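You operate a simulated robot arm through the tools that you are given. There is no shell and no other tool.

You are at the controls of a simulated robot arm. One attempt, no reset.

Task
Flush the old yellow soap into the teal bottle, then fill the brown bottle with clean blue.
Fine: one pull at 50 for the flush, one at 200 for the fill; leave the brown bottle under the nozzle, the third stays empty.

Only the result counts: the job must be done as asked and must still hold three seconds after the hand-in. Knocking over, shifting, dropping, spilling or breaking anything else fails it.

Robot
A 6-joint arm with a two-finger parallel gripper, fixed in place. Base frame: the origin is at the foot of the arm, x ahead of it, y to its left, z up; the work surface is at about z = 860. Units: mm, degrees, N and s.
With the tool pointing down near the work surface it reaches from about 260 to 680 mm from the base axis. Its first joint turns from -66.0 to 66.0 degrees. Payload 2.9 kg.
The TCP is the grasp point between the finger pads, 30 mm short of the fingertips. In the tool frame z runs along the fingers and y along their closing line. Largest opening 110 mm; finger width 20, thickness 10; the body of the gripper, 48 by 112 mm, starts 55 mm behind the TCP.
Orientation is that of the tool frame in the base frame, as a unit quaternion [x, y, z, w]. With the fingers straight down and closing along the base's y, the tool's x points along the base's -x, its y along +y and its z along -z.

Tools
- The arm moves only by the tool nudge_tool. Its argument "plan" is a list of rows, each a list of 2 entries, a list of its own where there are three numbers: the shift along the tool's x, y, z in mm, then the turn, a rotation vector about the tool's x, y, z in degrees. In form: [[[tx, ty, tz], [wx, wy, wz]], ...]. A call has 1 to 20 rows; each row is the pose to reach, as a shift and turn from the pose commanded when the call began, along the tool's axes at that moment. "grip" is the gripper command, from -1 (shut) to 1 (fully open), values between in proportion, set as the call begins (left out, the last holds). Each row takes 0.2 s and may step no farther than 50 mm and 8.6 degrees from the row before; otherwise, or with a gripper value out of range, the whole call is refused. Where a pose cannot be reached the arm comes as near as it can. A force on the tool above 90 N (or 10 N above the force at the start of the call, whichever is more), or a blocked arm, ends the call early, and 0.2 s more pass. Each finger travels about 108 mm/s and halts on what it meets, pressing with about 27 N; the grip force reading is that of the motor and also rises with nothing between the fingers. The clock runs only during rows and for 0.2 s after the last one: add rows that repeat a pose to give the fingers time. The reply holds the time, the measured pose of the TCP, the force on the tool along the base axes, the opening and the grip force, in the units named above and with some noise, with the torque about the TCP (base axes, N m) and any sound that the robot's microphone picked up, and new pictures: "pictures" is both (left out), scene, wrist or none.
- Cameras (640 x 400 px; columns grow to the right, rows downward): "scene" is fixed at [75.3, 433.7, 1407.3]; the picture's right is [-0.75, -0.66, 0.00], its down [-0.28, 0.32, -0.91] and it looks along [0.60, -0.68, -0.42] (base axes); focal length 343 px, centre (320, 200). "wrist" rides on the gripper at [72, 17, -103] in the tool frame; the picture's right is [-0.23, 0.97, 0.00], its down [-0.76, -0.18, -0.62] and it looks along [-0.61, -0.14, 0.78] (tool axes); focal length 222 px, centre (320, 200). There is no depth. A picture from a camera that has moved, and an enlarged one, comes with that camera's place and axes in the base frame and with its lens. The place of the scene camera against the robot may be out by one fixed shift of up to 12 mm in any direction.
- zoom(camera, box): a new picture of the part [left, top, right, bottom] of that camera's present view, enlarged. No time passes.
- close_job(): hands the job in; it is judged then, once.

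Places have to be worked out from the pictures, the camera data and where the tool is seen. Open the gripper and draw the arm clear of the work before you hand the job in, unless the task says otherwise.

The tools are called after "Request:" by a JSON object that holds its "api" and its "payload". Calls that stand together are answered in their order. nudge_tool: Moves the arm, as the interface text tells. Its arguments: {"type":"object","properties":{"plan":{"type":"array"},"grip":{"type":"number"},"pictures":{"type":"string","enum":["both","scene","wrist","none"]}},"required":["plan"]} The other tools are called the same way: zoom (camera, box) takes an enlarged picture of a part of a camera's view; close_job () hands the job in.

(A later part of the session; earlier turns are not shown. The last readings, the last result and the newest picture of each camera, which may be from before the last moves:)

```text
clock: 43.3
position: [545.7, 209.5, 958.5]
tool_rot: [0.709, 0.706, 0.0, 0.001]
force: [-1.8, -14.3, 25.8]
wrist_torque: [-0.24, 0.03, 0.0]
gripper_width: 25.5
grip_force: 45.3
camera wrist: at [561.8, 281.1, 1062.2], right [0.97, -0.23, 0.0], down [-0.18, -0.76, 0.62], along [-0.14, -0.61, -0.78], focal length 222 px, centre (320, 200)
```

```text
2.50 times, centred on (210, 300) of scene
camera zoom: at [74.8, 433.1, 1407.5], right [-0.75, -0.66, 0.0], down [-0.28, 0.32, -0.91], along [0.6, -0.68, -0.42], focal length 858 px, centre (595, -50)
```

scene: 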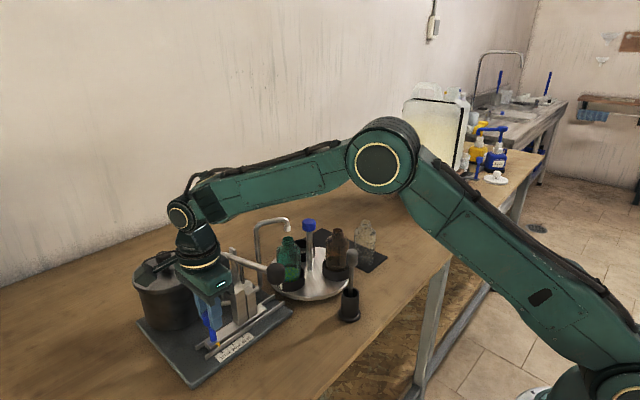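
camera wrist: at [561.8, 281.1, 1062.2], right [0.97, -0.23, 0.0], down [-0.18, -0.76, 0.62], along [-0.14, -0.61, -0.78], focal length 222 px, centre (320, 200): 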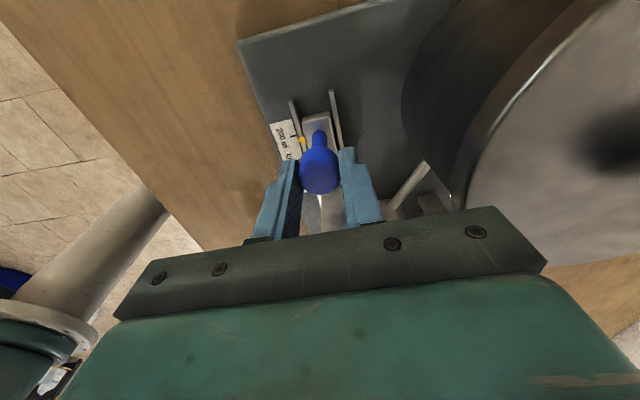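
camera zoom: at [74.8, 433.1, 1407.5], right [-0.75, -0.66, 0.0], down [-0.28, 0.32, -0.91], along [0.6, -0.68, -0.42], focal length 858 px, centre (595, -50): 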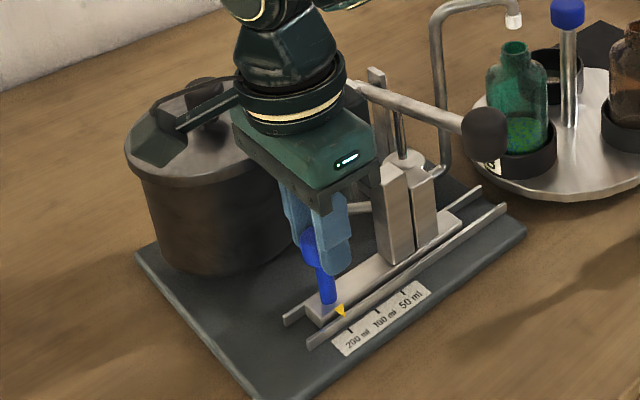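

The pointer lines up with 200. I release and rise clear, then check the slider.

Request:
{"api": "nudge_tool", "payload": {"plan": [[[0, 0, 0], [0, 0, 0]], [[0, 0, 0], [0, 0, 0]], [[0, 0, -20], [0, 0, 0]], [[0, 0, -60], [0, 0, 0]], [[0, 0, -100], [0, 0, 0]], [[0, 0, -140], [0, 0, 0]], [[0, 0, -175], [0, 0, 0]], [[0, 0, -175], [0, 0, 0]]], "grip": -0.1, "pictures": "both"}}

Request:
{"api": "zoom", "payload": {"camera": "wrist", "box": [200, 20, 440, 220]}}

Request:
{"api": "zoom", "payload": {"camera": "scene", "box": [140, 220, 300, 370]}}

```text
clock: 45.1
position: [546.5, 212.5, 1133.3]
tool_rot: [0.707, 0.707, -0.001, 0.0]
force: [-0.2, 0.4, -1.0]
wrist_torque: [0.0, 0.02, 0.0]
gripper_width: 49.2
grip_force: 0.1
camera wrist: at [563.7, 284.9, 1235.9], right [0.97, -0.23, 0.0], down [-0.18, -0.76, 0.62], along [-0.14, -0.61, -0.78], focal length 222 px, centre (320, 200)
```

scene: 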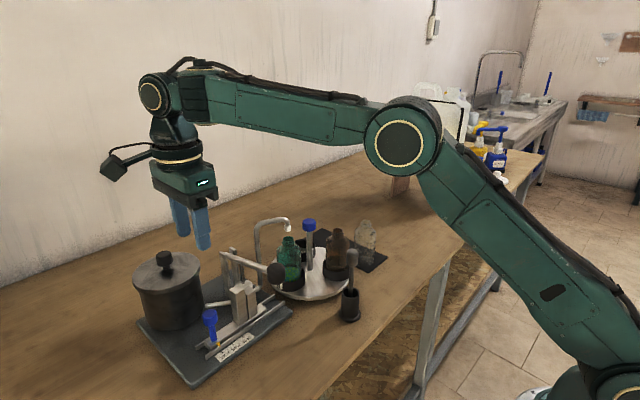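
wrist: 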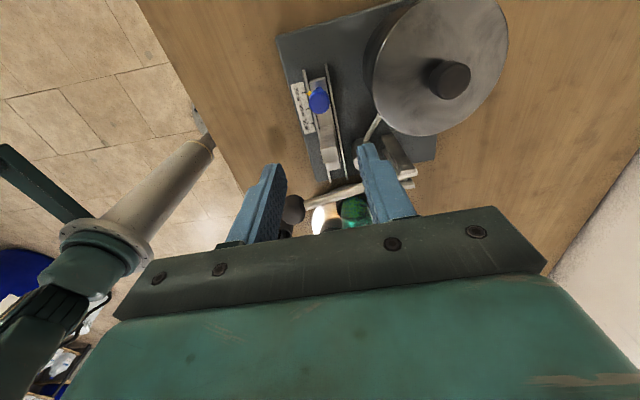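

```text
2.00 times, centred on (320, 120) of wrist
camera zoom: at [563.7, 284.9, 1235.9], right [0.97, -0.23, 0.0], down [-0.18, -0.76, 0.62], along [-0.14, -0.61, -0.78], focal length 444 px, centre (320, 360)
```

zoom: 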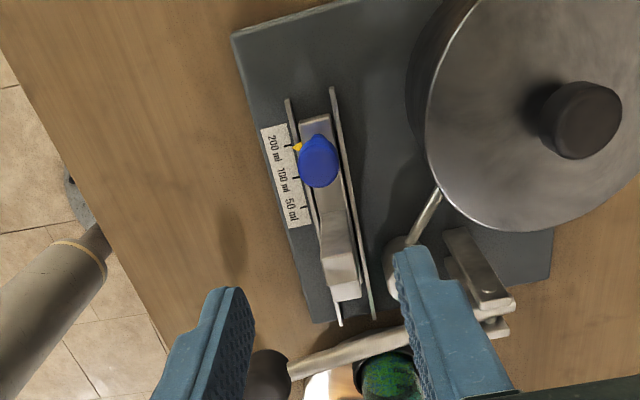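

```text
2.67 times, centred on (220, 295) of scene
camera zoom: at [75.3, 433.7, 1407.3], right [-0.75, -0.66, 0.0], down [-0.28, 0.32, -0.91], along [0.6, -0.68, -0.42], focal length 915 px, centre (587, -53)
```

zoom: 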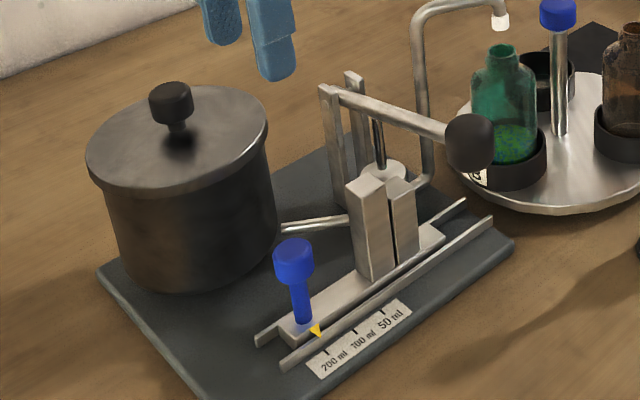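

The slider is at 200. From the previous turn's readings I solve the post axis to (565.6,-74.5) in reading coordinates. I travel there at safe height while turning back to +60° yaw.

Request:
{"api": "nudge_tool", "payload": {"plan": [[[-32, 2.1, 0], [0, 0, -8.33]], [[-64, 4.2, 0], [0, 0, -16.67]], [[-96, 6.4, 0], [0, 0, -25]], [[-128, 8.5, 0], [0, 0, -33.33]], [[-160, 10.6, 0], [0, 0, -41.67]], [[-192, 12.7, 0], [0, 0, -50]], [[-224, 14.9, 0], [0, 0, -58.33]], [[-256, 17, 0], [0, 0, -66.67]], [[-287, 19.1, 0], [0, 0, -75]], [[-287, 19.1, 0], [0, 0, -83.33]], [[-287, 19.1, 0], [0, 0, -91.67]], [[-287, 19.1, 0], [0, 0, -100]], [[-287, 19.1, 0], [0, 0, -108.33]], [[-287, 19.1, 0], [0, 0, -116.67]], [[-287, 19.1, 0], [0, 0, -125]], [[-287, 19.1, 0], [0, 0, -133.33]], [[-287, 19.1, 0], [0, 0, -141.67]], [[-287, 19.1, 0], [0, 0, -150]], [[-287, 19.1, 0], [0, 0, -150]], [[-287, 19.1, 0], [0, 0, -150]]], "pictures": "both"}}

Request:
{"api": "zoom", "payload": {"camera": "wrist", "box": [220, 40, 420, 180]}}

```text
clock: 49.3
position: [564.3, -77.1, 1132.6]
tool_rot: [-0.5, 0.866, 0.0, -0.001]
force: [-0.1, 0.5, 0.7]
wrist_torque: [0.01, 0.01, 0.03]
gripper_width: 49.4
grip_force: 0.1
camera wrist: at [513.3, -132.0, 1236.3], right [-0.73, 0.68, 0.0], down [0.54, 0.57, 0.62], along [0.42, 0.45, -0.78], focal length 222 px, centre (320, 200)
```

scene: 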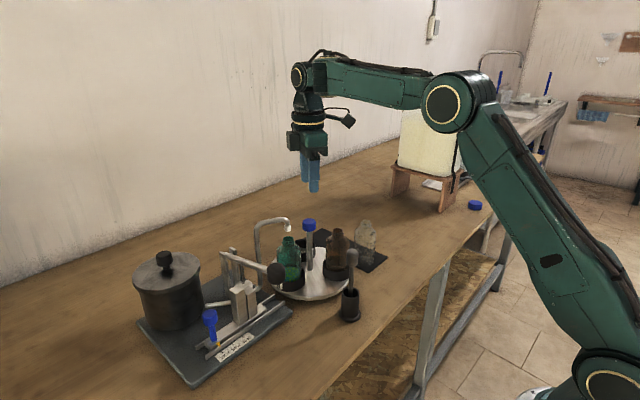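
wrist: 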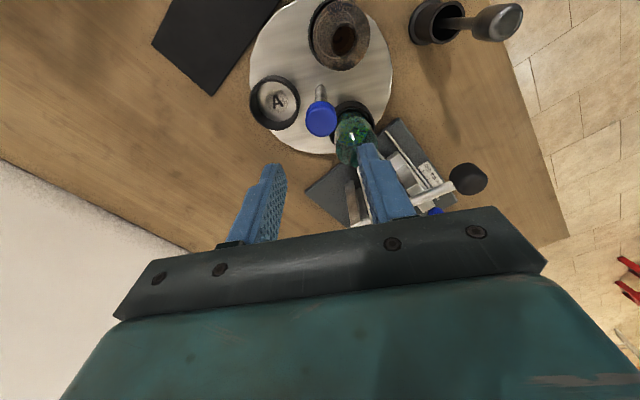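

```text
2.86 times, centred on (320, 110) of wrist
camera zoom: at [513.3, -132.0, 1236.3], right [-0.73, 0.68, 0.0], down [0.54, 0.57, 0.62], along [0.42, 0.45, -0.78], focal length 635 px, centre (320, 457)
```

zoom: 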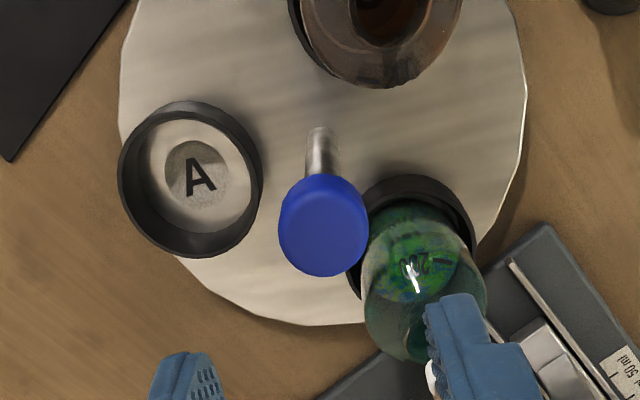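

Image and readings agree that the cap is about (-3.4,-0.2) mm off in tool x,y. I correct this, lower to the earlier grasp height (1028) and close.

Request:
{"api": "nudge_tool", "payload": {"plan": [[[-3.4, -0.2, 30], [0, 0, 0]], [[-3.4, -0.2, 65], [0, 0, 0]], [[-3.4, -0.2, 90], [0, 0, 0]], [[-3.4, -0.2, 104], [0, 0, 0]], [[-3.4, -0.2, 104], [0, 0, 0]], [[-3.4, -0.2, 104], [0, 0, 0]]], "pictures": "wrist"}}

Request:
{"api": "zoom", "payload": {"camera": "wrist", "box": [240, 110, 400, 220]}}

```text
clock: 50.7
position: [565.7, -73.1, 1028.4]
tool_rot: [-0.5, 0.866, 0.0, -0.001]
force: [0.0, 0.7, 0.0]
wrist_torque: [-0.01, 0.01, 0.03]
gripper_width: 49.6
grip_force: 0.0
camera wrist: at [515.1, -127.7, 1131.4], right [-0.73, 0.68, 0.0], down [0.54, 0.57, 0.62], along [0.42, 0.45, -0.78], focal length 222 px, centre (320, 200)
```

wrist: 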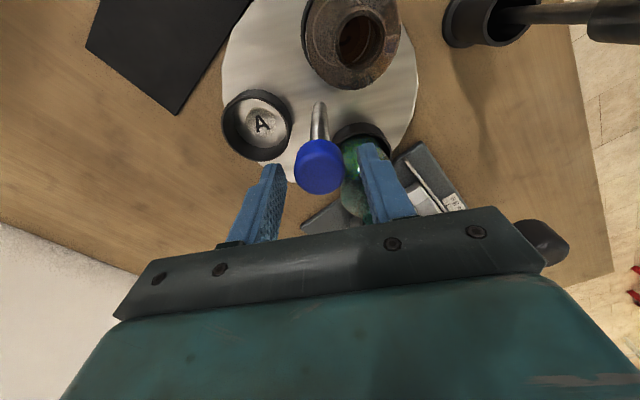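

```text
3.64 times, centred on (320, 165) of wrist
camera zoom: at [515.1, -127.7, 1131.4], right [-0.73, 0.68, 0.0], down [0.54, 0.57, 0.62], along [0.42, 0.45, -0.78], focal length 808 px, centre (320, 327)
```

zoom: 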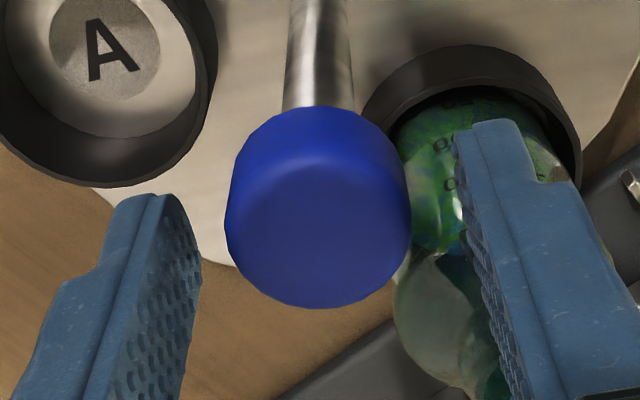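

The cap is now better centred in tool x than before, and about 1 mm off in y. I correct and close.

Request:
{"api": "nudge_tool", "payload": {"plan": [[[-0.5, -1.2, 0], [0, 0, 0]], [[-0.5, -1.2, 0], [0, 0, 0]]], "pictures": "none"}}

Request:
{"api": "nudge_tool", "payload": {"plan": [[[0, 0, 0], [0, 0, 0]], [[0, 0, 0], [0, 0, 0]], [[0, 0, 0], [0, 0, 0]]], "grip": -1, "pictures": "none"}}

```text
clock: 51.3
position: [567.8, -74.8, 1027.5]
tool_rot: [-0.5, 0.866, 0.0, -0.001]
force: [-0.3, -0.5, -0.5]
wrist_torque: [0.02, 0.02, 0.02]
gripper_width: 49.4
grip_force: 0.1
```

```text
clock: 52.1
position: [565.5, -73.4, 1028.5]
tool_rot: [-0.501, 0.866, 0.002, -0.003]
force: [-24.7, 12.3, 1.6]
wrist_torque: [-0.03, -0.04, -0.07]
gripper_width: 31.7
grip_force: 45.1
```

A side load of 27 N along tool +y: I shift 2.3 mm that way to relieve it.

Request:
{"api": "nudge_tool", "payload": {"plan": [[[0, 1.2, 0], [0, 0, 0]], [[0, 2.3, 0], [0, 0, 0]], [[0, 2.3, 0], [0, 0, 0]], [[0, 2.3, 0], [0, 0, 0]]], "pictures": "none"}}

```text
clock: 53.1
position: [566.5, -73.6, 1028.9]
tool_rot: [-0.5, 0.866, -0.001, -0.001]
force: [-12.9, 6.4, 0.9]
wrist_torque: [-0.42, 0.23, -0.06]
gripper_width: 31.6
grip_force: 45.0
```

Load is down to 14 N. I start turning clockwise, 30° with a further 1 mm of relief.

Request:
{"api": "nudge_tool", "payload": {"plan": [[[0, 1, 0], [0, 0, 5]], [[0, 1, 0], [0, 0, 10]], [[0, 1, 0], [0, 0, 15]], [[0, 1, 0], [0, 0, 20]], [[0, 1, 0], [0, 0, 25]], [[0, 1, 0], [0, 0, 30]], [[0, 1, 0], [0, 0, 30]]], "pictures": "scene"}}

```text
clock: 54.7
position: [565.6, -73.4, 1028.1]
tool_rot: [-0.257, 0.966, -0.001, 0.002]
force: [31.4, -17.7, -12.2]
wrist_torque: [-0.33, 0.43, 0.03]
gripper_width: 31.7
grip_force: 45.2
```

scene: 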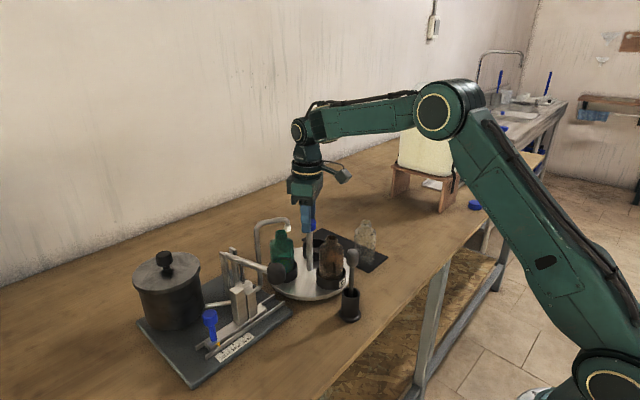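

The brown bottle is coming round. A load of 36 N has built the other way, so I relieve it by (-1,-2.5) in tool x,y and continue turning.

Request:
{"api": "nudge_tool", "payload": {"plan": [[[-0.5, -1.5, 0.5], [0, 0, 0]], [[-1, -2.5, 1], [0, 0, 0]], [[-1, -2.5, 1], [0, 0, 5]], [[-1, -2.3, 1], [0, 0, 10]], [[-1, -2.1, 1], [0, 0, 15]], [[-1, -2, 1], [0, 0, 20]], [[-1, -2, 1], [0, 0, 20]]], "pictures": "none"}}

```text
clock: 56.3
position: [567.0, -74.5, 1029.2]
tool_rot: [-0.086, 0.996, 0.0, 0.0]
force: [9.6, -11.0, 3.5]
wrist_torque: [0.28, -0.79, 0.02]
gripper_width: 31.4
grip_force: 45.2
```

Load is modest at 50° turned. I continue another 30°.

Request:
{"api": "nudge_tool", "payload": {"plan": [[[-0.5, -1, 0], [0, 0, 5]], [[-0.5, -1, 0], [0, 0, 10]], [[-0.5, -1, 0], [0, 0, 15]], [[-0.5, -1, 0], [0, 0, 20]], [[-0.5, -1, 0], [0, 0, 25]], [[-0.5, -1, 0], [0, 0, 30]], [[-0.5, -1, 0], [0, 0, 30]]], "pictures": "none"}}

```text
clock: 57.9
position: [566.7, -75.5, 1028.2]
tool_rot: [0.175, 0.985, 0.0, -0.002]
force: [-7.2, -12.9, 15.1]
wrist_torque: [-0.16, -0.43, -0.02]
gripper_width: 31.5
grip_force: 45.5
```

Turned 80° so far with small loads. I do the last 40°.

Request:
{"api": "nudge_tool", "payload": {"plan": [[[0, -0.8, -0.5], [0, 0, 5]], [[0, -1, -1], [0, 0, 10]], [[0, -1, -1], [0, 0, 15]], [[0, -1, -1], [0, 0, 20]], [[0, -1, -1], [0, 0, 25]], [[0, -1, -1], [0, 0, 30]], [[0, -1, -1], [0, 0, 35]], [[0, -1, -1], [0, 0, 40]], [[0, -1, -1], [0, 0, 40]]], "pictures": "both"}}

Request:
{"api": "zoom", "payload": {"camera": "wrist", "box": [280, 0, 460, 120]}}

Request:
{"api": "zoom", "payload": {"camera": "scene", "box": [240, 190, 340, 310]}}

```text
clock: 59.9
position: [565.6, -76.7, 1027.0]
tool_rot: [0.502, 0.865, -0.001, -0.002]
force: [-10.6, -14.6, 8.3]
wrist_torque: [-0.17, -0.06, 0.03]
gripper_width: 31.2
grip_force: 44.7
camera wrist: at [544.6, -5.6, 1131.9], right [0.96, 0.29, 0.0], down [0.23, -0.75, 0.62], along [0.18, -0.6, -0.78], focal length 222 px, centre (320, 200)
```

scene: 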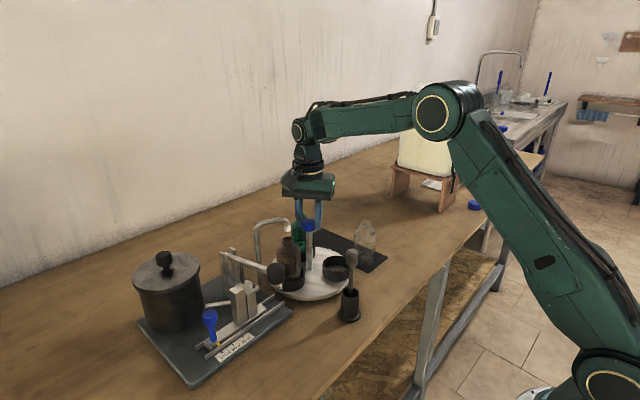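
wrist: 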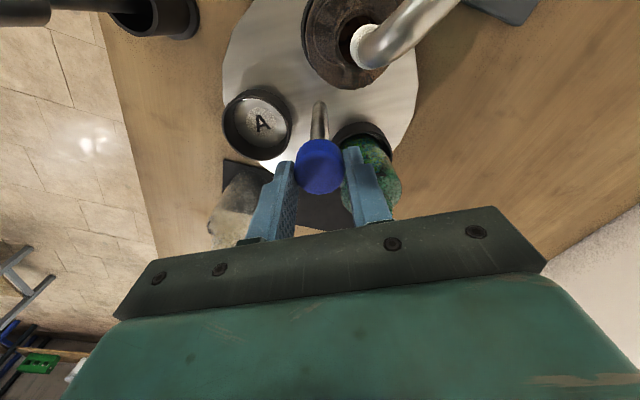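

```text
3.33 times, centred on (370, 60) of wrist
camera zoom: at [544.6, -5.6, 1131.9], right [0.96, 0.29, 0.0], down [0.23, -0.75, 0.62], along [0.18, -0.6, -0.78], focal length 740 px, centre (153, 667)
```

zoom: 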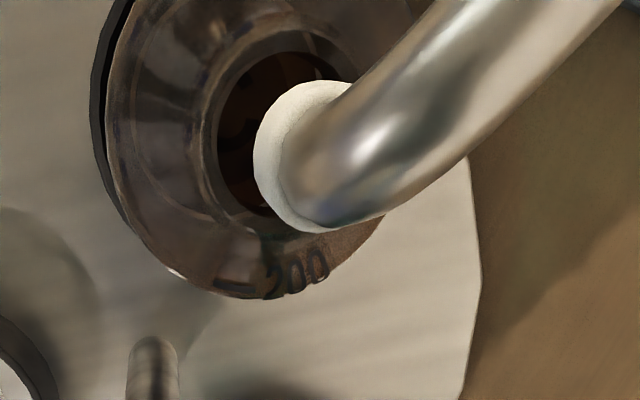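

```text
3.33 times, centred on (290, 250) of scene
camera zoom: at [74.8, 433.3, 1407.5], right [-0.75, -0.66, 0.0], down [-0.28, 0.32, -0.91], along [0.6, -0.68, -0.42], focal length 1144 px, centre (420, 33)
```

zoom: 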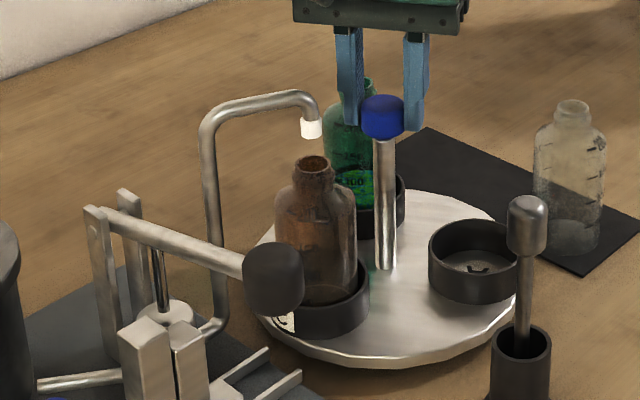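

The brown bottle is aligned under the nozzle just as teal was, mouth and nozzle matching in both views. I release and rise, then check.

Request:
{"api": "nudge_tool", "payload": {"plan": [[[0, 0, 0], [0, 0, 0]], [[0, 0, 0], [0, 0, 0]], [[0, 0, -10], [0, 0, 0]], [[0, 0, -40], [0, 0, 0]], [[0, 0, -80], [0, 0, 0]], [[0, 0, -110], [0, 0, 0]], [[0, 0, -110], [0, 0, 0]]], "grip": -0.1}}

Request:
{"api": "zoom", "payload": {"camera": "scene", "box": [240, 190, 340, 310]}}

Request:
{"api": "zoom", "payload": {"camera": "wrist", "box": [220, 20, 460, 200]}}

```text
clock: 61.5
position: [567.8, -73.5, 1137.4]
tool_rot: [0.5, 0.866, 0.0, 0.0]
force: [0.2, 0.5, 0.5]
wrist_torque: [0.02, -0.02, -0.02]
gripper_width: 49.6
grip_force: 0.0
camera wrist: at [545.7, -2.3, 1241.5], right [0.96, 0.29, 0.0], down [0.23, -0.75, 0.62], along [0.18, -0.6, -0.78], focal length 222 px, centre (320, 200)
```

scene: 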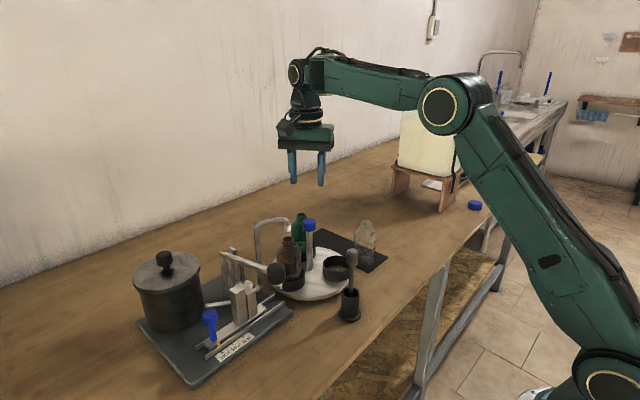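
wrist: 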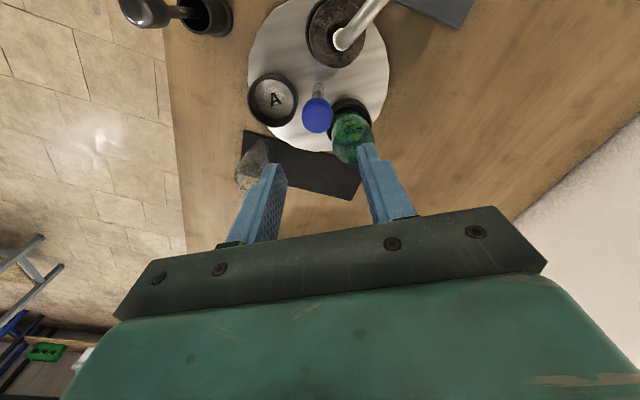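

```text
3.33 times, centred on (290, 250) of scene
camera zoom: at [75.3, 433.7, 1407.3], right [-0.75, -0.66, 0.0], down [-0.28, 0.32, -0.91], along [0.6, -0.68, -0.42], focal length 1144 px, centre (420, 33)
```

zoom: 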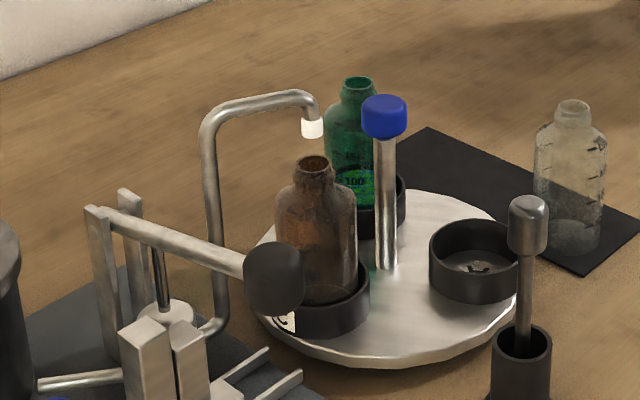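

```text
2.22 times, centred on (340, 110) of wrist
camera zoom: at [545.7, -2.3, 1241.5], right [0.96, 0.29, 0.0], down [0.23, -0.75, 0.62], along [0.18, -0.6, -0.78], focal length 494 px, centre (276, 400)
```

zoom: 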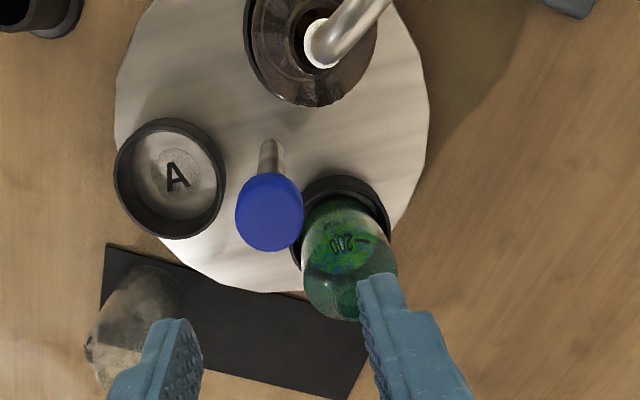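

The brown bottle stays put. I travel to above the lever knob with the fingers closed, at the same place as the first pull.

Request:
{"api": "nudge_tool", "payload": {"plan": [[[33, 2.6, 0], [0, 0, 5]], [[66, 5.2, 0], [0, 0, 10]], [[99, 7.8, 0], [0, 0, 15]], [[132, 10.4, 0], [0, 0, 20]], [[165, 13, 0], [0, 0, 25]], [[196.5, 15.6, 0], [0, 0, 30]], [[196.5, 15.6, 30], [0, 0, 30]], [[196.5, 15.6, 62], [0, 0, 30]], [[196.5, 15.6, 62], [0, 0, 30]], [[196.5, 15.6, 62], [0, 0, 30]]], "grip": -1}}

Request:
{"api": "zoom", "payload": {"camera": "wrist", "box": [220, 60, 460, 240]}}

Request:
{"api": "zoom", "payload": {"camera": "scene", "box": [220, 190, 320, 310]}}

```text
clock: 63.7
position: [481.0, 102.7, 1079.0]
tool_rot: [0.707, 0.707, -0.002, 0.0]
force: [0.0, -0.2, -0.1]
wrist_torque: [-0.06, -0.01, -0.01]
gripper_width: 0.0
grip_force: 26.9
camera wrist: at [497.6, 174.9, 1181.8], right [0.97, -0.23, 0.0], down [-0.18, -0.76, 0.62], along [-0.14, -0.61, -0.78], focal length 222 px, centre (320, 200)
```

scene: 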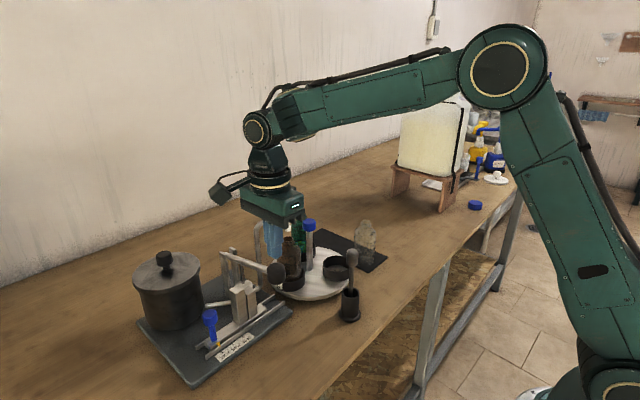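
wrist: 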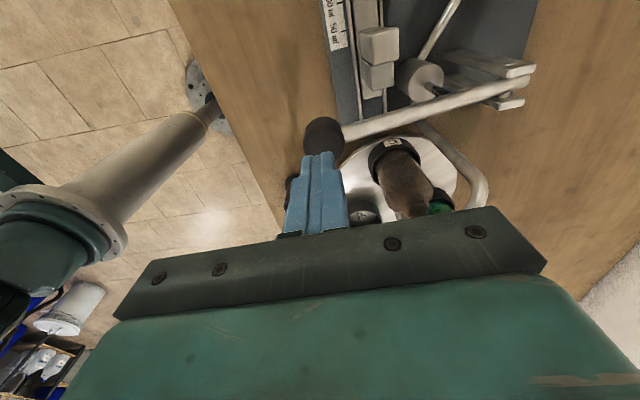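

```text
2.22 times, centred on (340, 150) of wrist
camera zoom: at [497.6, 174.9, 1181.8], right [0.97, -0.23, 0.0], down [-0.18, -0.76, 0.62], along [-0.14, -0.61, -0.78], focal length 494 px, centre (276, 311)
```

zoom: 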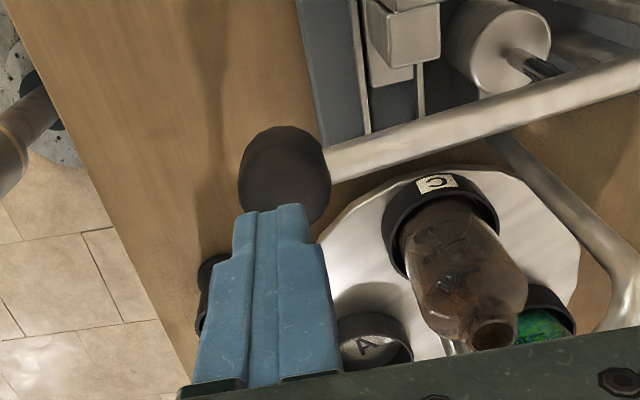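

```text
3.33 times, centred on (270, 250) of scene
camera zoom: at [75.3, 433.7, 1407.3], right [-0.75, -0.66, 0.0], down [-0.28, 0.32, -0.91], along [0.6, -0.68, -0.42], focal length 1144 px, centre (487, 33)
```

zoom: 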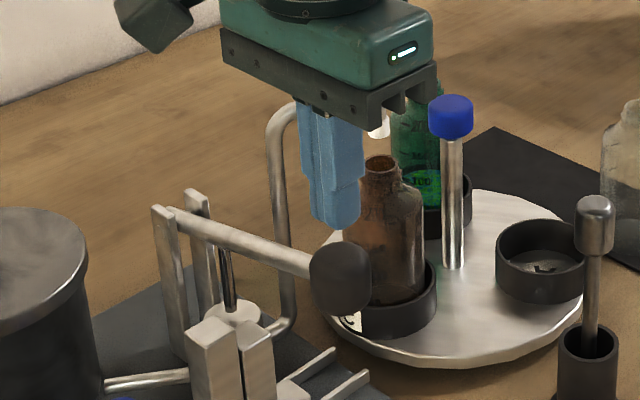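

The position matches the first pull. I press the lever down again, slowly, following the knob's arc.

Request:
{"api": "nudge_tool", "payload": {"plan": [[[2, 1, 8], [0, 0, 0]], [[2, 1, 15], [0, 0, 0]], [[2, 1, 20], [0, 0, 0]], [[2, 1, 25], [0, 0, 0]], [[2, 1, 30], [0, 0, 0]], [[2, 0.5, 35], [0, 0, 0]], [[2, 0.5, 40], [0, 0, 0]], [[2, 0.5, 45], [0, 0, 0]], [[2, 0.5, 50], [0, 0, 0]], [[2, 0.5, 55], [0, 0, 0]], [[2, 1, 60], [0, 0, 0]], [[2, 1.5, 65], [0, 0, 0]], [[2, 2.5, 70], [0, 0, 0]]], "pictures": "both"}}

Request:
{"api": "zoom", "payload": {"camera": "scene", "box": [210, 200, 320, 330]}}

Request:
{"api": "zoom", "payload": {"camera": "wrist", "box": [220, 60, 460, 240]}}

```text
clock: 66.5
position: [484.0, 104.5, 1008.0]
tool_rot: [0.707, 0.707, -0.001, 0.0]
force: [-0.3, -0.7, 0.4]
wrist_torque: [-0.04, 0.0, -0.01]
gripper_width: 0.0
grip_force: 27.2
camera wrist: at [500.6, 176.2, 1110.2], right [0.97, -0.23, 0.0], down [-0.18, -0.76, 0.62], along [-0.14, -0.61, -0.78], focal length 222 px, centre (320, 200)
```

scene: 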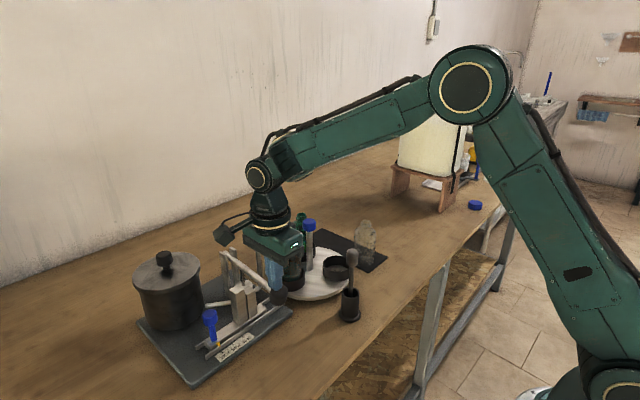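
wrist: 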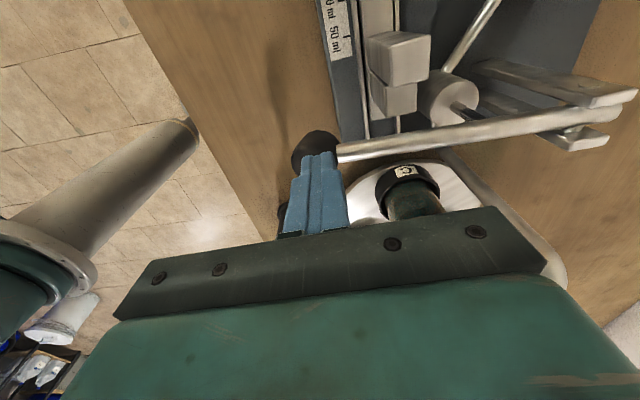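

```text
3.08 times, centred on (265, 265) of scene
camera zoom: at [75.3, 433.7, 1407.3], right [-0.75, -0.66, 0.0], down [-0.28, 0.32, -0.91], along [0.6, -0.68, -0.42], focal length 1056 px, centre (489, 0)
```

zoom: 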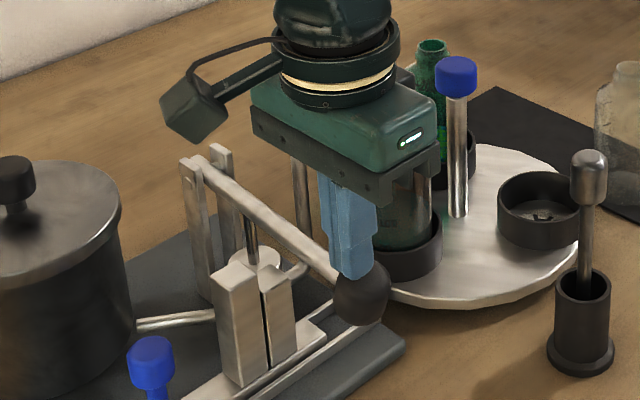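

```text
2.22 times, centred on (340, 150) of wrist
camera zoom: at [500.6, 176.2, 1110.2], right [0.97, -0.23, 0.0], down [-0.18, -0.76, 0.62], along [-0.14, -0.61, -0.78], focal length 494 px, centre (276, 311)
```

zoom: 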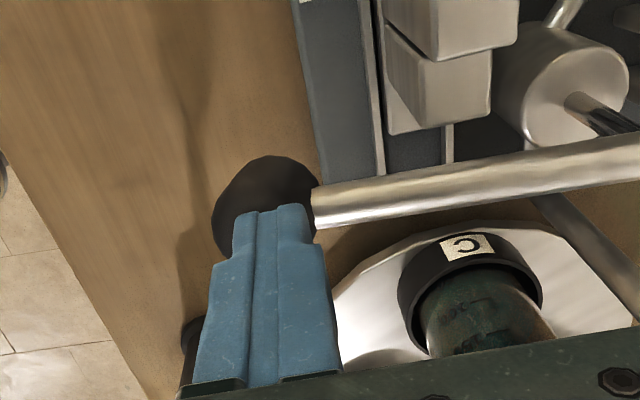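

The lever is past the 50 level and clear of the blocks, with no resistance. I continue the stroke along the arc.

Request:
{"api": "nudge_tool", "payload": {"plan": [[[0, 0, 5], [0, 0, 0]], [[0, 0, 10], [0, 0, 0]], [[0, 1.5, 15], [0, 0, 0]], [[0, 3, 20], [0, 0, 0]], [[0, 5, 25], [0, 0, 0]], [[0, 7, 30], [0, 0, 0]]], "pictures": "both"}}

Request:
{"api": "zoom", "payload": {"camera": "scene", "box": [210, 200, 320, 330]}}

Request:
{"api": "zoom", "payload": {"camera": "wrist", "box": [220, 60, 460, 240]}}

```text
clock: 67.9
position: [491.6, 104.1, 977.2]
tool_rot: [0.707, 0.707, 0.0, -0.001]
force: [-1.4, 0.4, 1.5]
wrist_torque: [0.02, 0.04, -0.03]
gripper_width: 0.2
grip_force: 27.3
camera wrist: at [509.4, 176.7, 1080.6], right [0.97, -0.23, 0.0], down [-0.18, -0.76, 0.62], along [-0.14, -0.61, -0.78], focal length 222 px, centre (320, 200)
```

scene: 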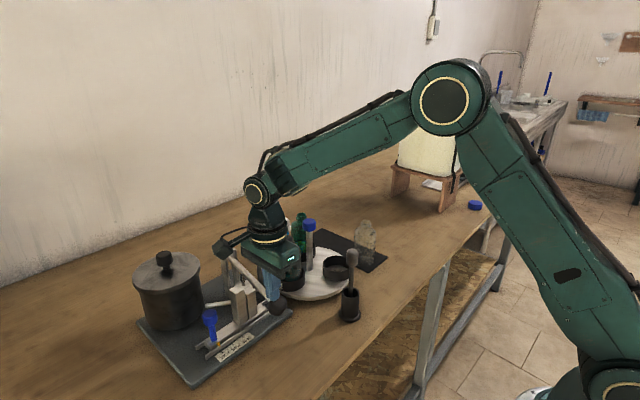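
wrist: 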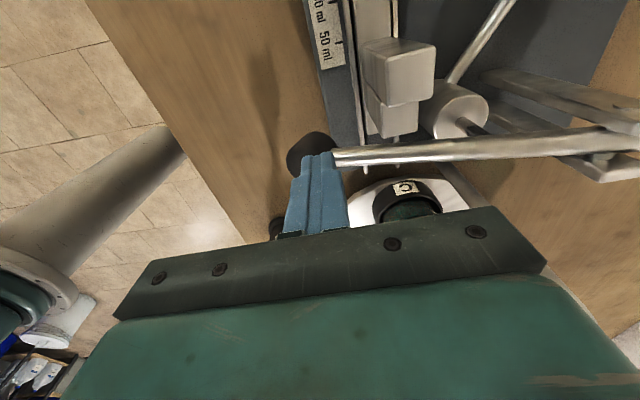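

```text
3.08 times, centred on (265, 265) of scene
camera zoom: at [75.3, 433.7, 1407.3], right [-0.75, -0.66, 0.0], down [-0.28, 0.32, -0.91], along [0.6, -0.68, -0.42], focal length 1056 px, centre (489, 0)
```

zoom: 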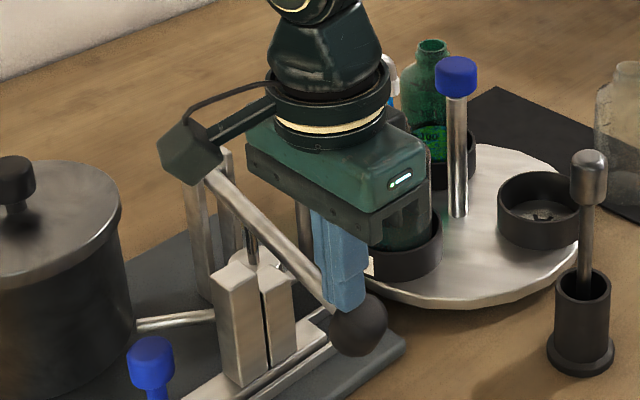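

```text
2.22 times, centred on (340, 150) of wrist
camera zoom: at [509.4, 176.7, 1080.6], right [0.97, -0.23, 0.0], down [-0.18, -0.76, 0.62], along [-0.14, -0.61, -0.78], focal length 494 px, centre (276, 311)
```

zoom: 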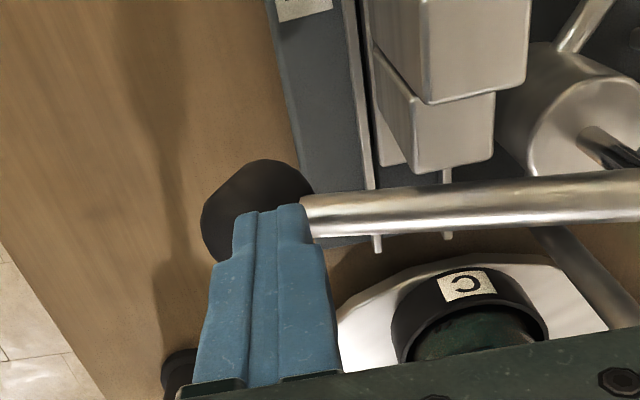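

The stroke is going smoothly, with the fingers now near the arm side of the knob. I hold x for a while and continue down to the stop.

Request:
{"api": "nudge_tool", "payload": {"plan": [[[0, -1, 5], [0, 0, 0]], [[0, -1, 10], [0, 0, 0]], [[0, 0, 14], [0, 0, 0]], [[0, 1.5, 18], [0, 0, 0]], [[0, 3, 22], [0, 0, 0]], [[0, 5, 26], [0, 0, 0]], [[0, 7, 30], [0, 0, 0]]], "pictures": "both"}}

Request:
{"api": "zoom", "payload": {"camera": "scene", "box": [210, 200, 320, 330]}}

Request:
{"api": "zoom", "payload": {"camera": "wrist", "box": [220, 60, 460, 240]}}

```text
clock: 69.5
position: [497.2, 104.4, 947.8]
tool_rot: [0.706, 0.708, 0.0, 0.0]
force: [0.3, 0.8, 1.4]
wrist_torque: [0.04, -0.02, 0.01]
gripper_width: 0.2
grip_force: 26.7
camera wrist: at [514.4, 176.7, 1051.7], right [0.97, -0.23, 0.0], down [-0.18, -0.76, 0.62], along [-0.14, -0.61, -0.78], focal length 222 px, centre (320, 200)
```

scene: 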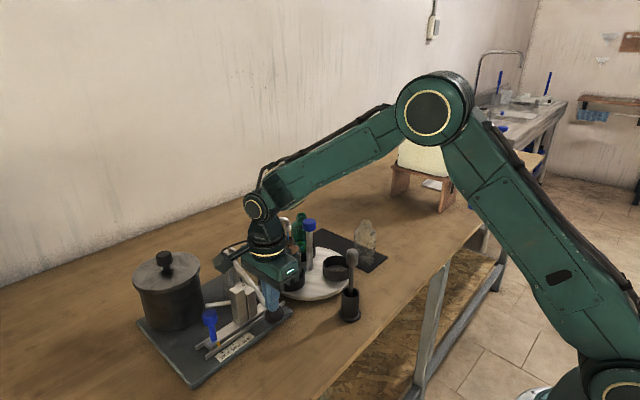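
wrist: 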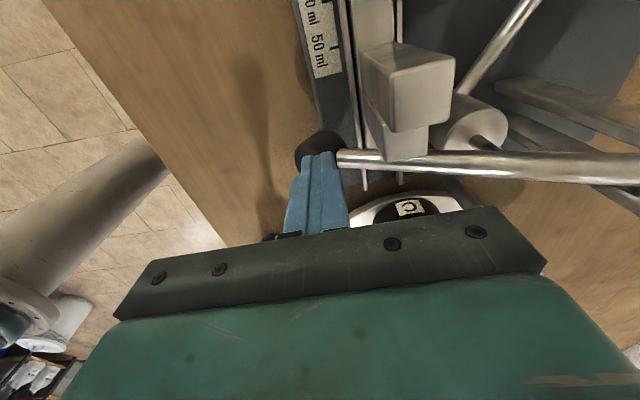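

```text
3.08 times, centred on (265, 265) of scene
camera zoom: at [75.3, 433.7, 1407.3], right [-0.75, -0.66, 0.0], down [-0.28, 0.32, -0.91], along [0.6, -0.68, -0.42], focal length 1056 px, centre (489, 0)
```

zoom: 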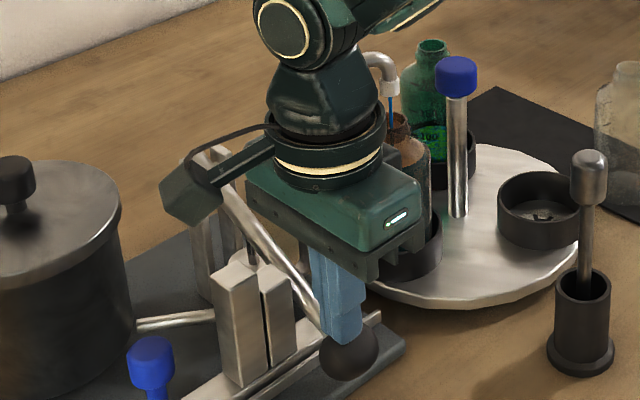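

```text
2.22 times, centred on (340, 150) of wrist
camera zoom: at [514.4, 176.7, 1051.7], right [0.97, -0.23, 0.0], down [-0.18, -0.76, 0.62], along [-0.14, -0.61, -0.78], focal length 494 px, centre (276, 311)
```

zoom: 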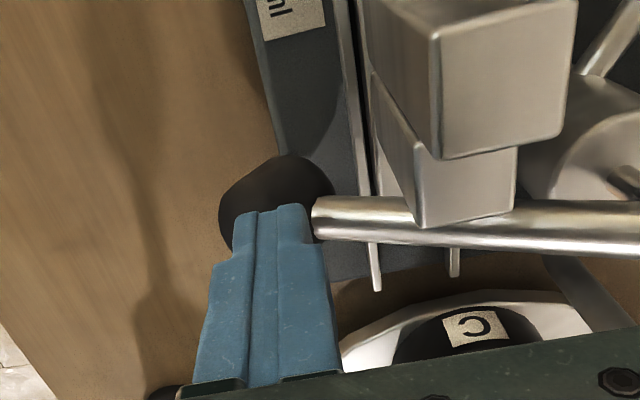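

The blue stream is running into the brown bottle. I continue down to the end stop.

Request:
{"api": "nudge_tool", "payload": {"plan": [[[0, 1.5, 4], [0, 0, 0]], [[0, 3.5, 8], [0, 0, 0]], [[0, 6, 12], [0, 0, 0]], [[0, 9, 16], [0, 0, 0]], [[0, 12, 20], [0, 0, 0]], [[0, 15, 24], [0, 0, 0]]], "pictures": "both"}}

Request:
{"api": "zoom", "payload": {"camera": "scene", "box": [210, 200, 320, 330]}}

Request:
{"api": "zoom", "payload": {"camera": "wrist", "box": [220, 60, 460, 240]}}

```text
clock: 70.3
position: [503.6, 106.6, 946.6]
tool_rot: [0.707, 0.707, 0.002, 0.0]
force: [-8.3, -1.3, 16.9]
wrist_torque: [-0.18, 0.33, -0.05]
gripper_width: 0.1
grip_force: 26.9
stopped in row 4: the force on the tool passed its limit at 94 N (the readings are from after the stop); the commanded pose is now the measured one
camera wrist: at [519.7, 177.8, 1050.0], right [0.97, -0.23, 0.0], down [-0.18, -0.76, 0.62], along [-0.14, -0.61, -0.78], focal length 222 px, centre (320, 200)
```

scene: 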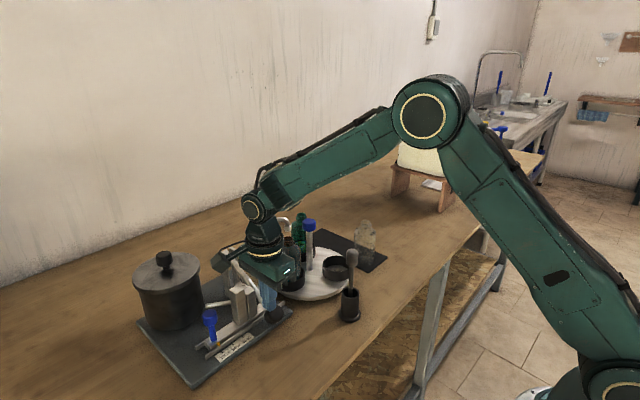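
wrist: 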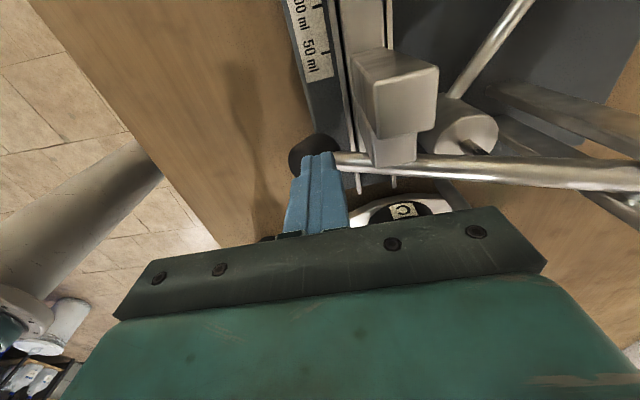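

```text
3.08 times, centred on (265, 265) of scene
camera zoom: at [74.8, 433.6, 1407.4], right [-0.75, -0.66, 0.0], down [-0.28, 0.32, -0.91], along [0.6, -0.68, -0.42], focal length 1056 px, centre (489, 0)
```

zoom: 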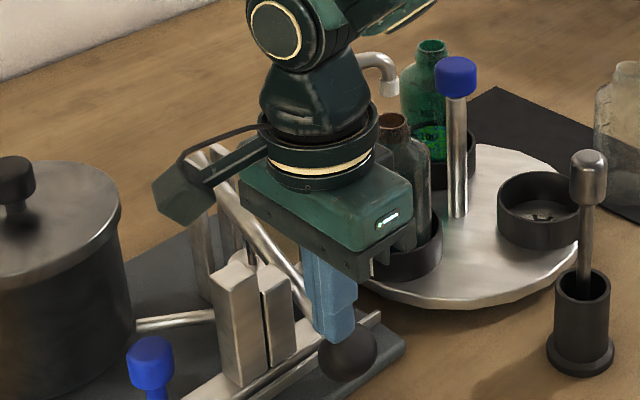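

```text
2.22 times, centred on (340, 150) of wrist
camera zoom: at [519.7, 177.8, 1050.0], right [0.97, -0.23, 0.0], down [-0.18, -0.76, 0.62], along [-0.14, -0.61, -0.78], focal length 494 px, centre (276, 311)
```

zoom: 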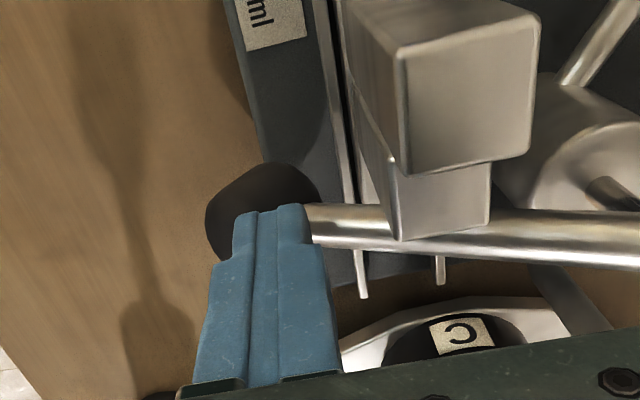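

The force limit tripped at what looks like the end stop (drop about 113 mm, close to four times the 50 ml stroke), and the stream has stopped. I look closely at the lever and the bottle.

Request:
{"api": "zoom", "payload": {"camera": "scene", "box": [230, 210, 310, 330]}}

Request:
{"api": "zoom", "payload": {"camera": "wrist", "box": [320, 90, 440, 220]}}

```text
3.33 times, centred on (270, 270) of scene
camera zoom: at [74.8, 433.6, 1407.4], right [-0.75, -0.66, 0.0], down [-0.28, 0.32, -0.91], along [0.6, -0.68, -0.42], focal length 1144 px, centre (487, -33)
```

zoom: 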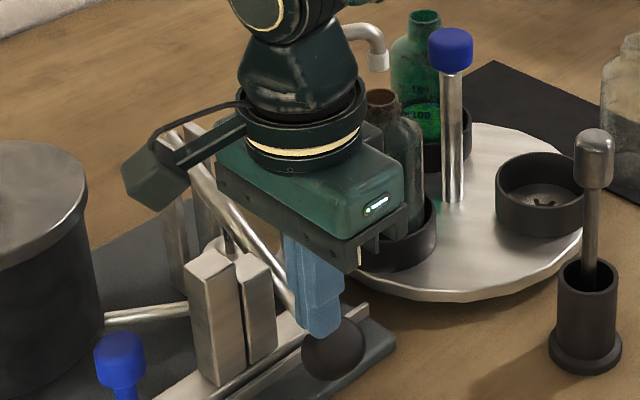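

```text
3.08 times, centred on (380, 155) of wrist
camera zoom: at [519.7, 177.8, 1050.0], right [0.97, -0.23, 0.0], down [-0.18, -0.76, 0.62], along [-0.14, -0.61, -0.78], focal length 684 px, centre (135, 338)
```

zoom: 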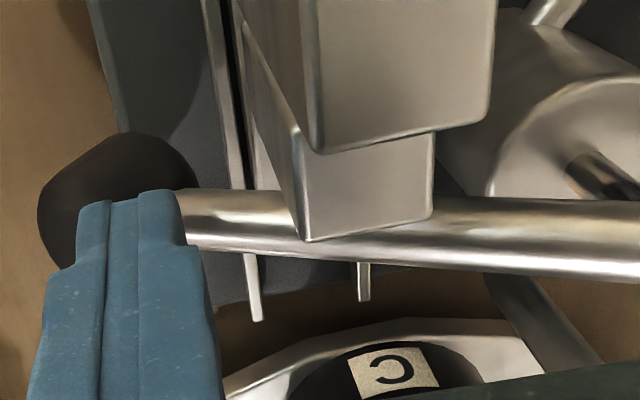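

The tip, body and camera touch nothing but the lever. I press straight down once more in place, without lifting, to confirm it is a hard stop, and then hold.

Request:
{"api": "nudge_tool", "payload": {"plan": [[[0, 0, 2], [0, 0, 0]], [[0, 0, 4], [0, 0, 0]], [[0, 0, 6], [0, 0, 0]], [[0, 0, 6], [0, 0, 0]]], "pictures": "scene"}}

Request:
{"api": "zoom", "payload": {"camera": "scene", "box": [230, 210, 310, 330]}}

```text
clock: 71.3
position: [504.7, 105.2, 945.8]
tool_rot: [0.707, 0.708, 0.006, 0.004]
force: [-16.0, -1.0, 64.7]
wrist_torque: [-0.4, 0.71, -0.06]
gripper_width: 0.0
grip_force: 27.1
```

scene: 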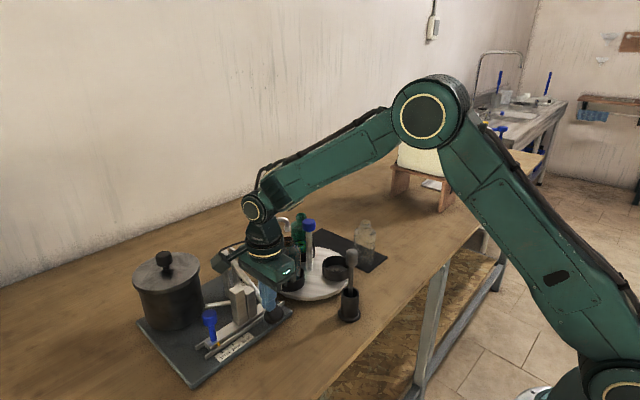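

```text
3.33 times, centred on (270, 270) of scene
camera zoom: at [73.9, 433.4, 1407.5], right [-0.75, -0.66, 0.0], down [-0.28, 0.32, -0.91], along [0.6, -0.68, -0.42], focal length 1144 px, centre (487, -33)
```

zoom: 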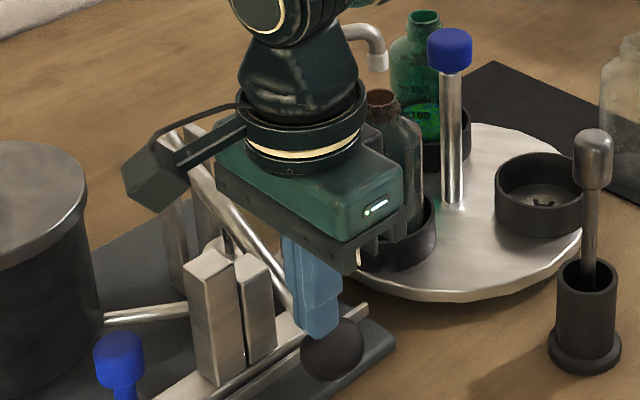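

It is a hard stop: 65 N with no further travel, so the 200 stroke is complete. I hold briefly, then let the lever rise gently back along its arc.

Request:
{"api": "nudge_tool", "payload": {"plan": [[[0, 0, 0], [0, 0, 0]], [[0, 0, 0], [0, 0, 0]], [[0, -2, -5], [0, 0, 0]], [[0, -4, -10], [0, 0, 0]], [[0, -7, -16], [0, 0, 0]], [[0, -9, -22], [0, 0, 0]], [[0, -11, -28], [0, 0, 0]], [[0, -13, -34], [0, 0, 0]], [[0, -15, -40], [0, 0, 0]], [[0, -16, -46], [0, 0, 0]], [[0, -17, -52], [0, 0, 0]], [[0, -18, -58], [0, 0, 0]], [[0, -19, -65], [0, 0, 0]], [[0, -20, -72], [0, 0, 0]], [[0, -20, -80], [0, 0, 0]], [[0, -20, -90], [0, 0, 0]], [[0, -20, -100], [0, 0, 0]], [[0, -20, -115], [0, 0, 0]], [[0, -20, -135], [0, 0, 0]], [[0, -20, -160], [0, 0, 0]]], "pictures": "both"}}

Request:
{"api": "zoom", "payload": {"camera": "scene", "box": [210, 190, 370, 310]}}

```text
clock: 75.5
position: [482.6, 109.0, 1099.7]
tool_rot: [0.707, 0.707, 0.001, 0.001]
force: [0.2, -0.2, -0.3]
wrist_torque: [-0.01, 0.01, 0.01]
gripper_width: 0.0
grip_force: 27.2
camera wrist: at [499.3, 179.7, 1202.6], right [0.97, -0.23, 0.0], down [-0.18, -0.76, 0.62], along [-0.14, -0.61, -0.78], focal length 222 px, centre (320, 200)
```

scene: 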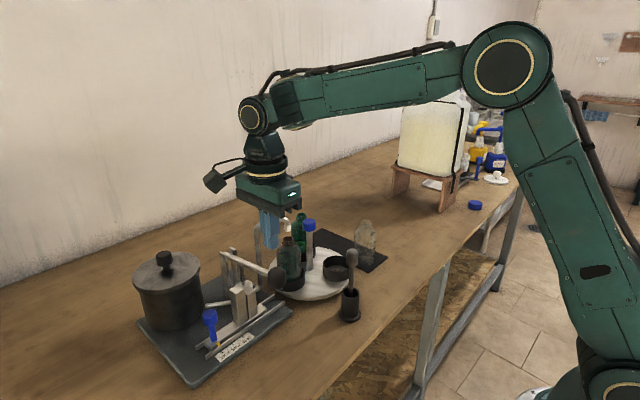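
wrist: 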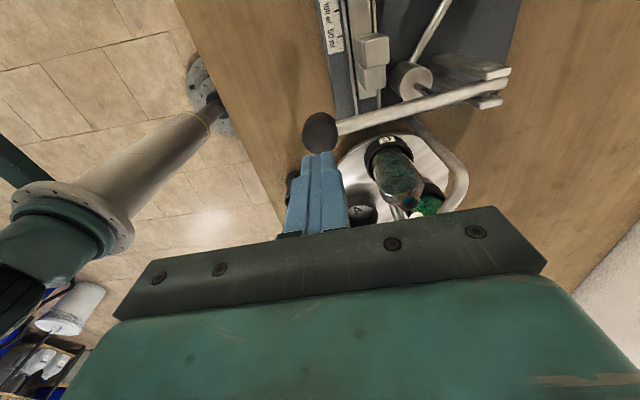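

```text
3.33 times, centred on (290, 250) of scene
camera zoom: at [75.3, 433.7, 1407.3], right [-0.75, -0.66, 0.0], down [-0.28, 0.32, -0.91], along [0.6, -0.68, -0.42], focal length 1144 px, centre (420, 33)
```

zoom: 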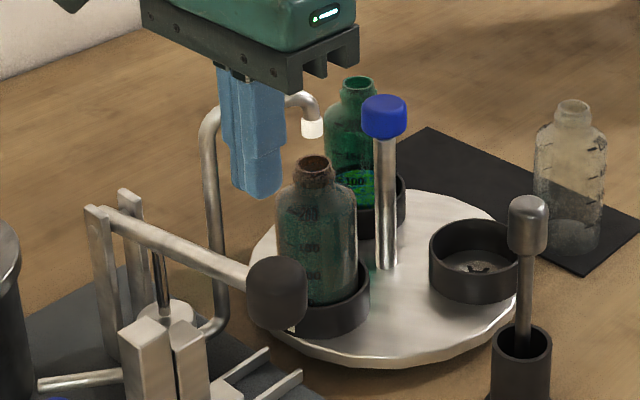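

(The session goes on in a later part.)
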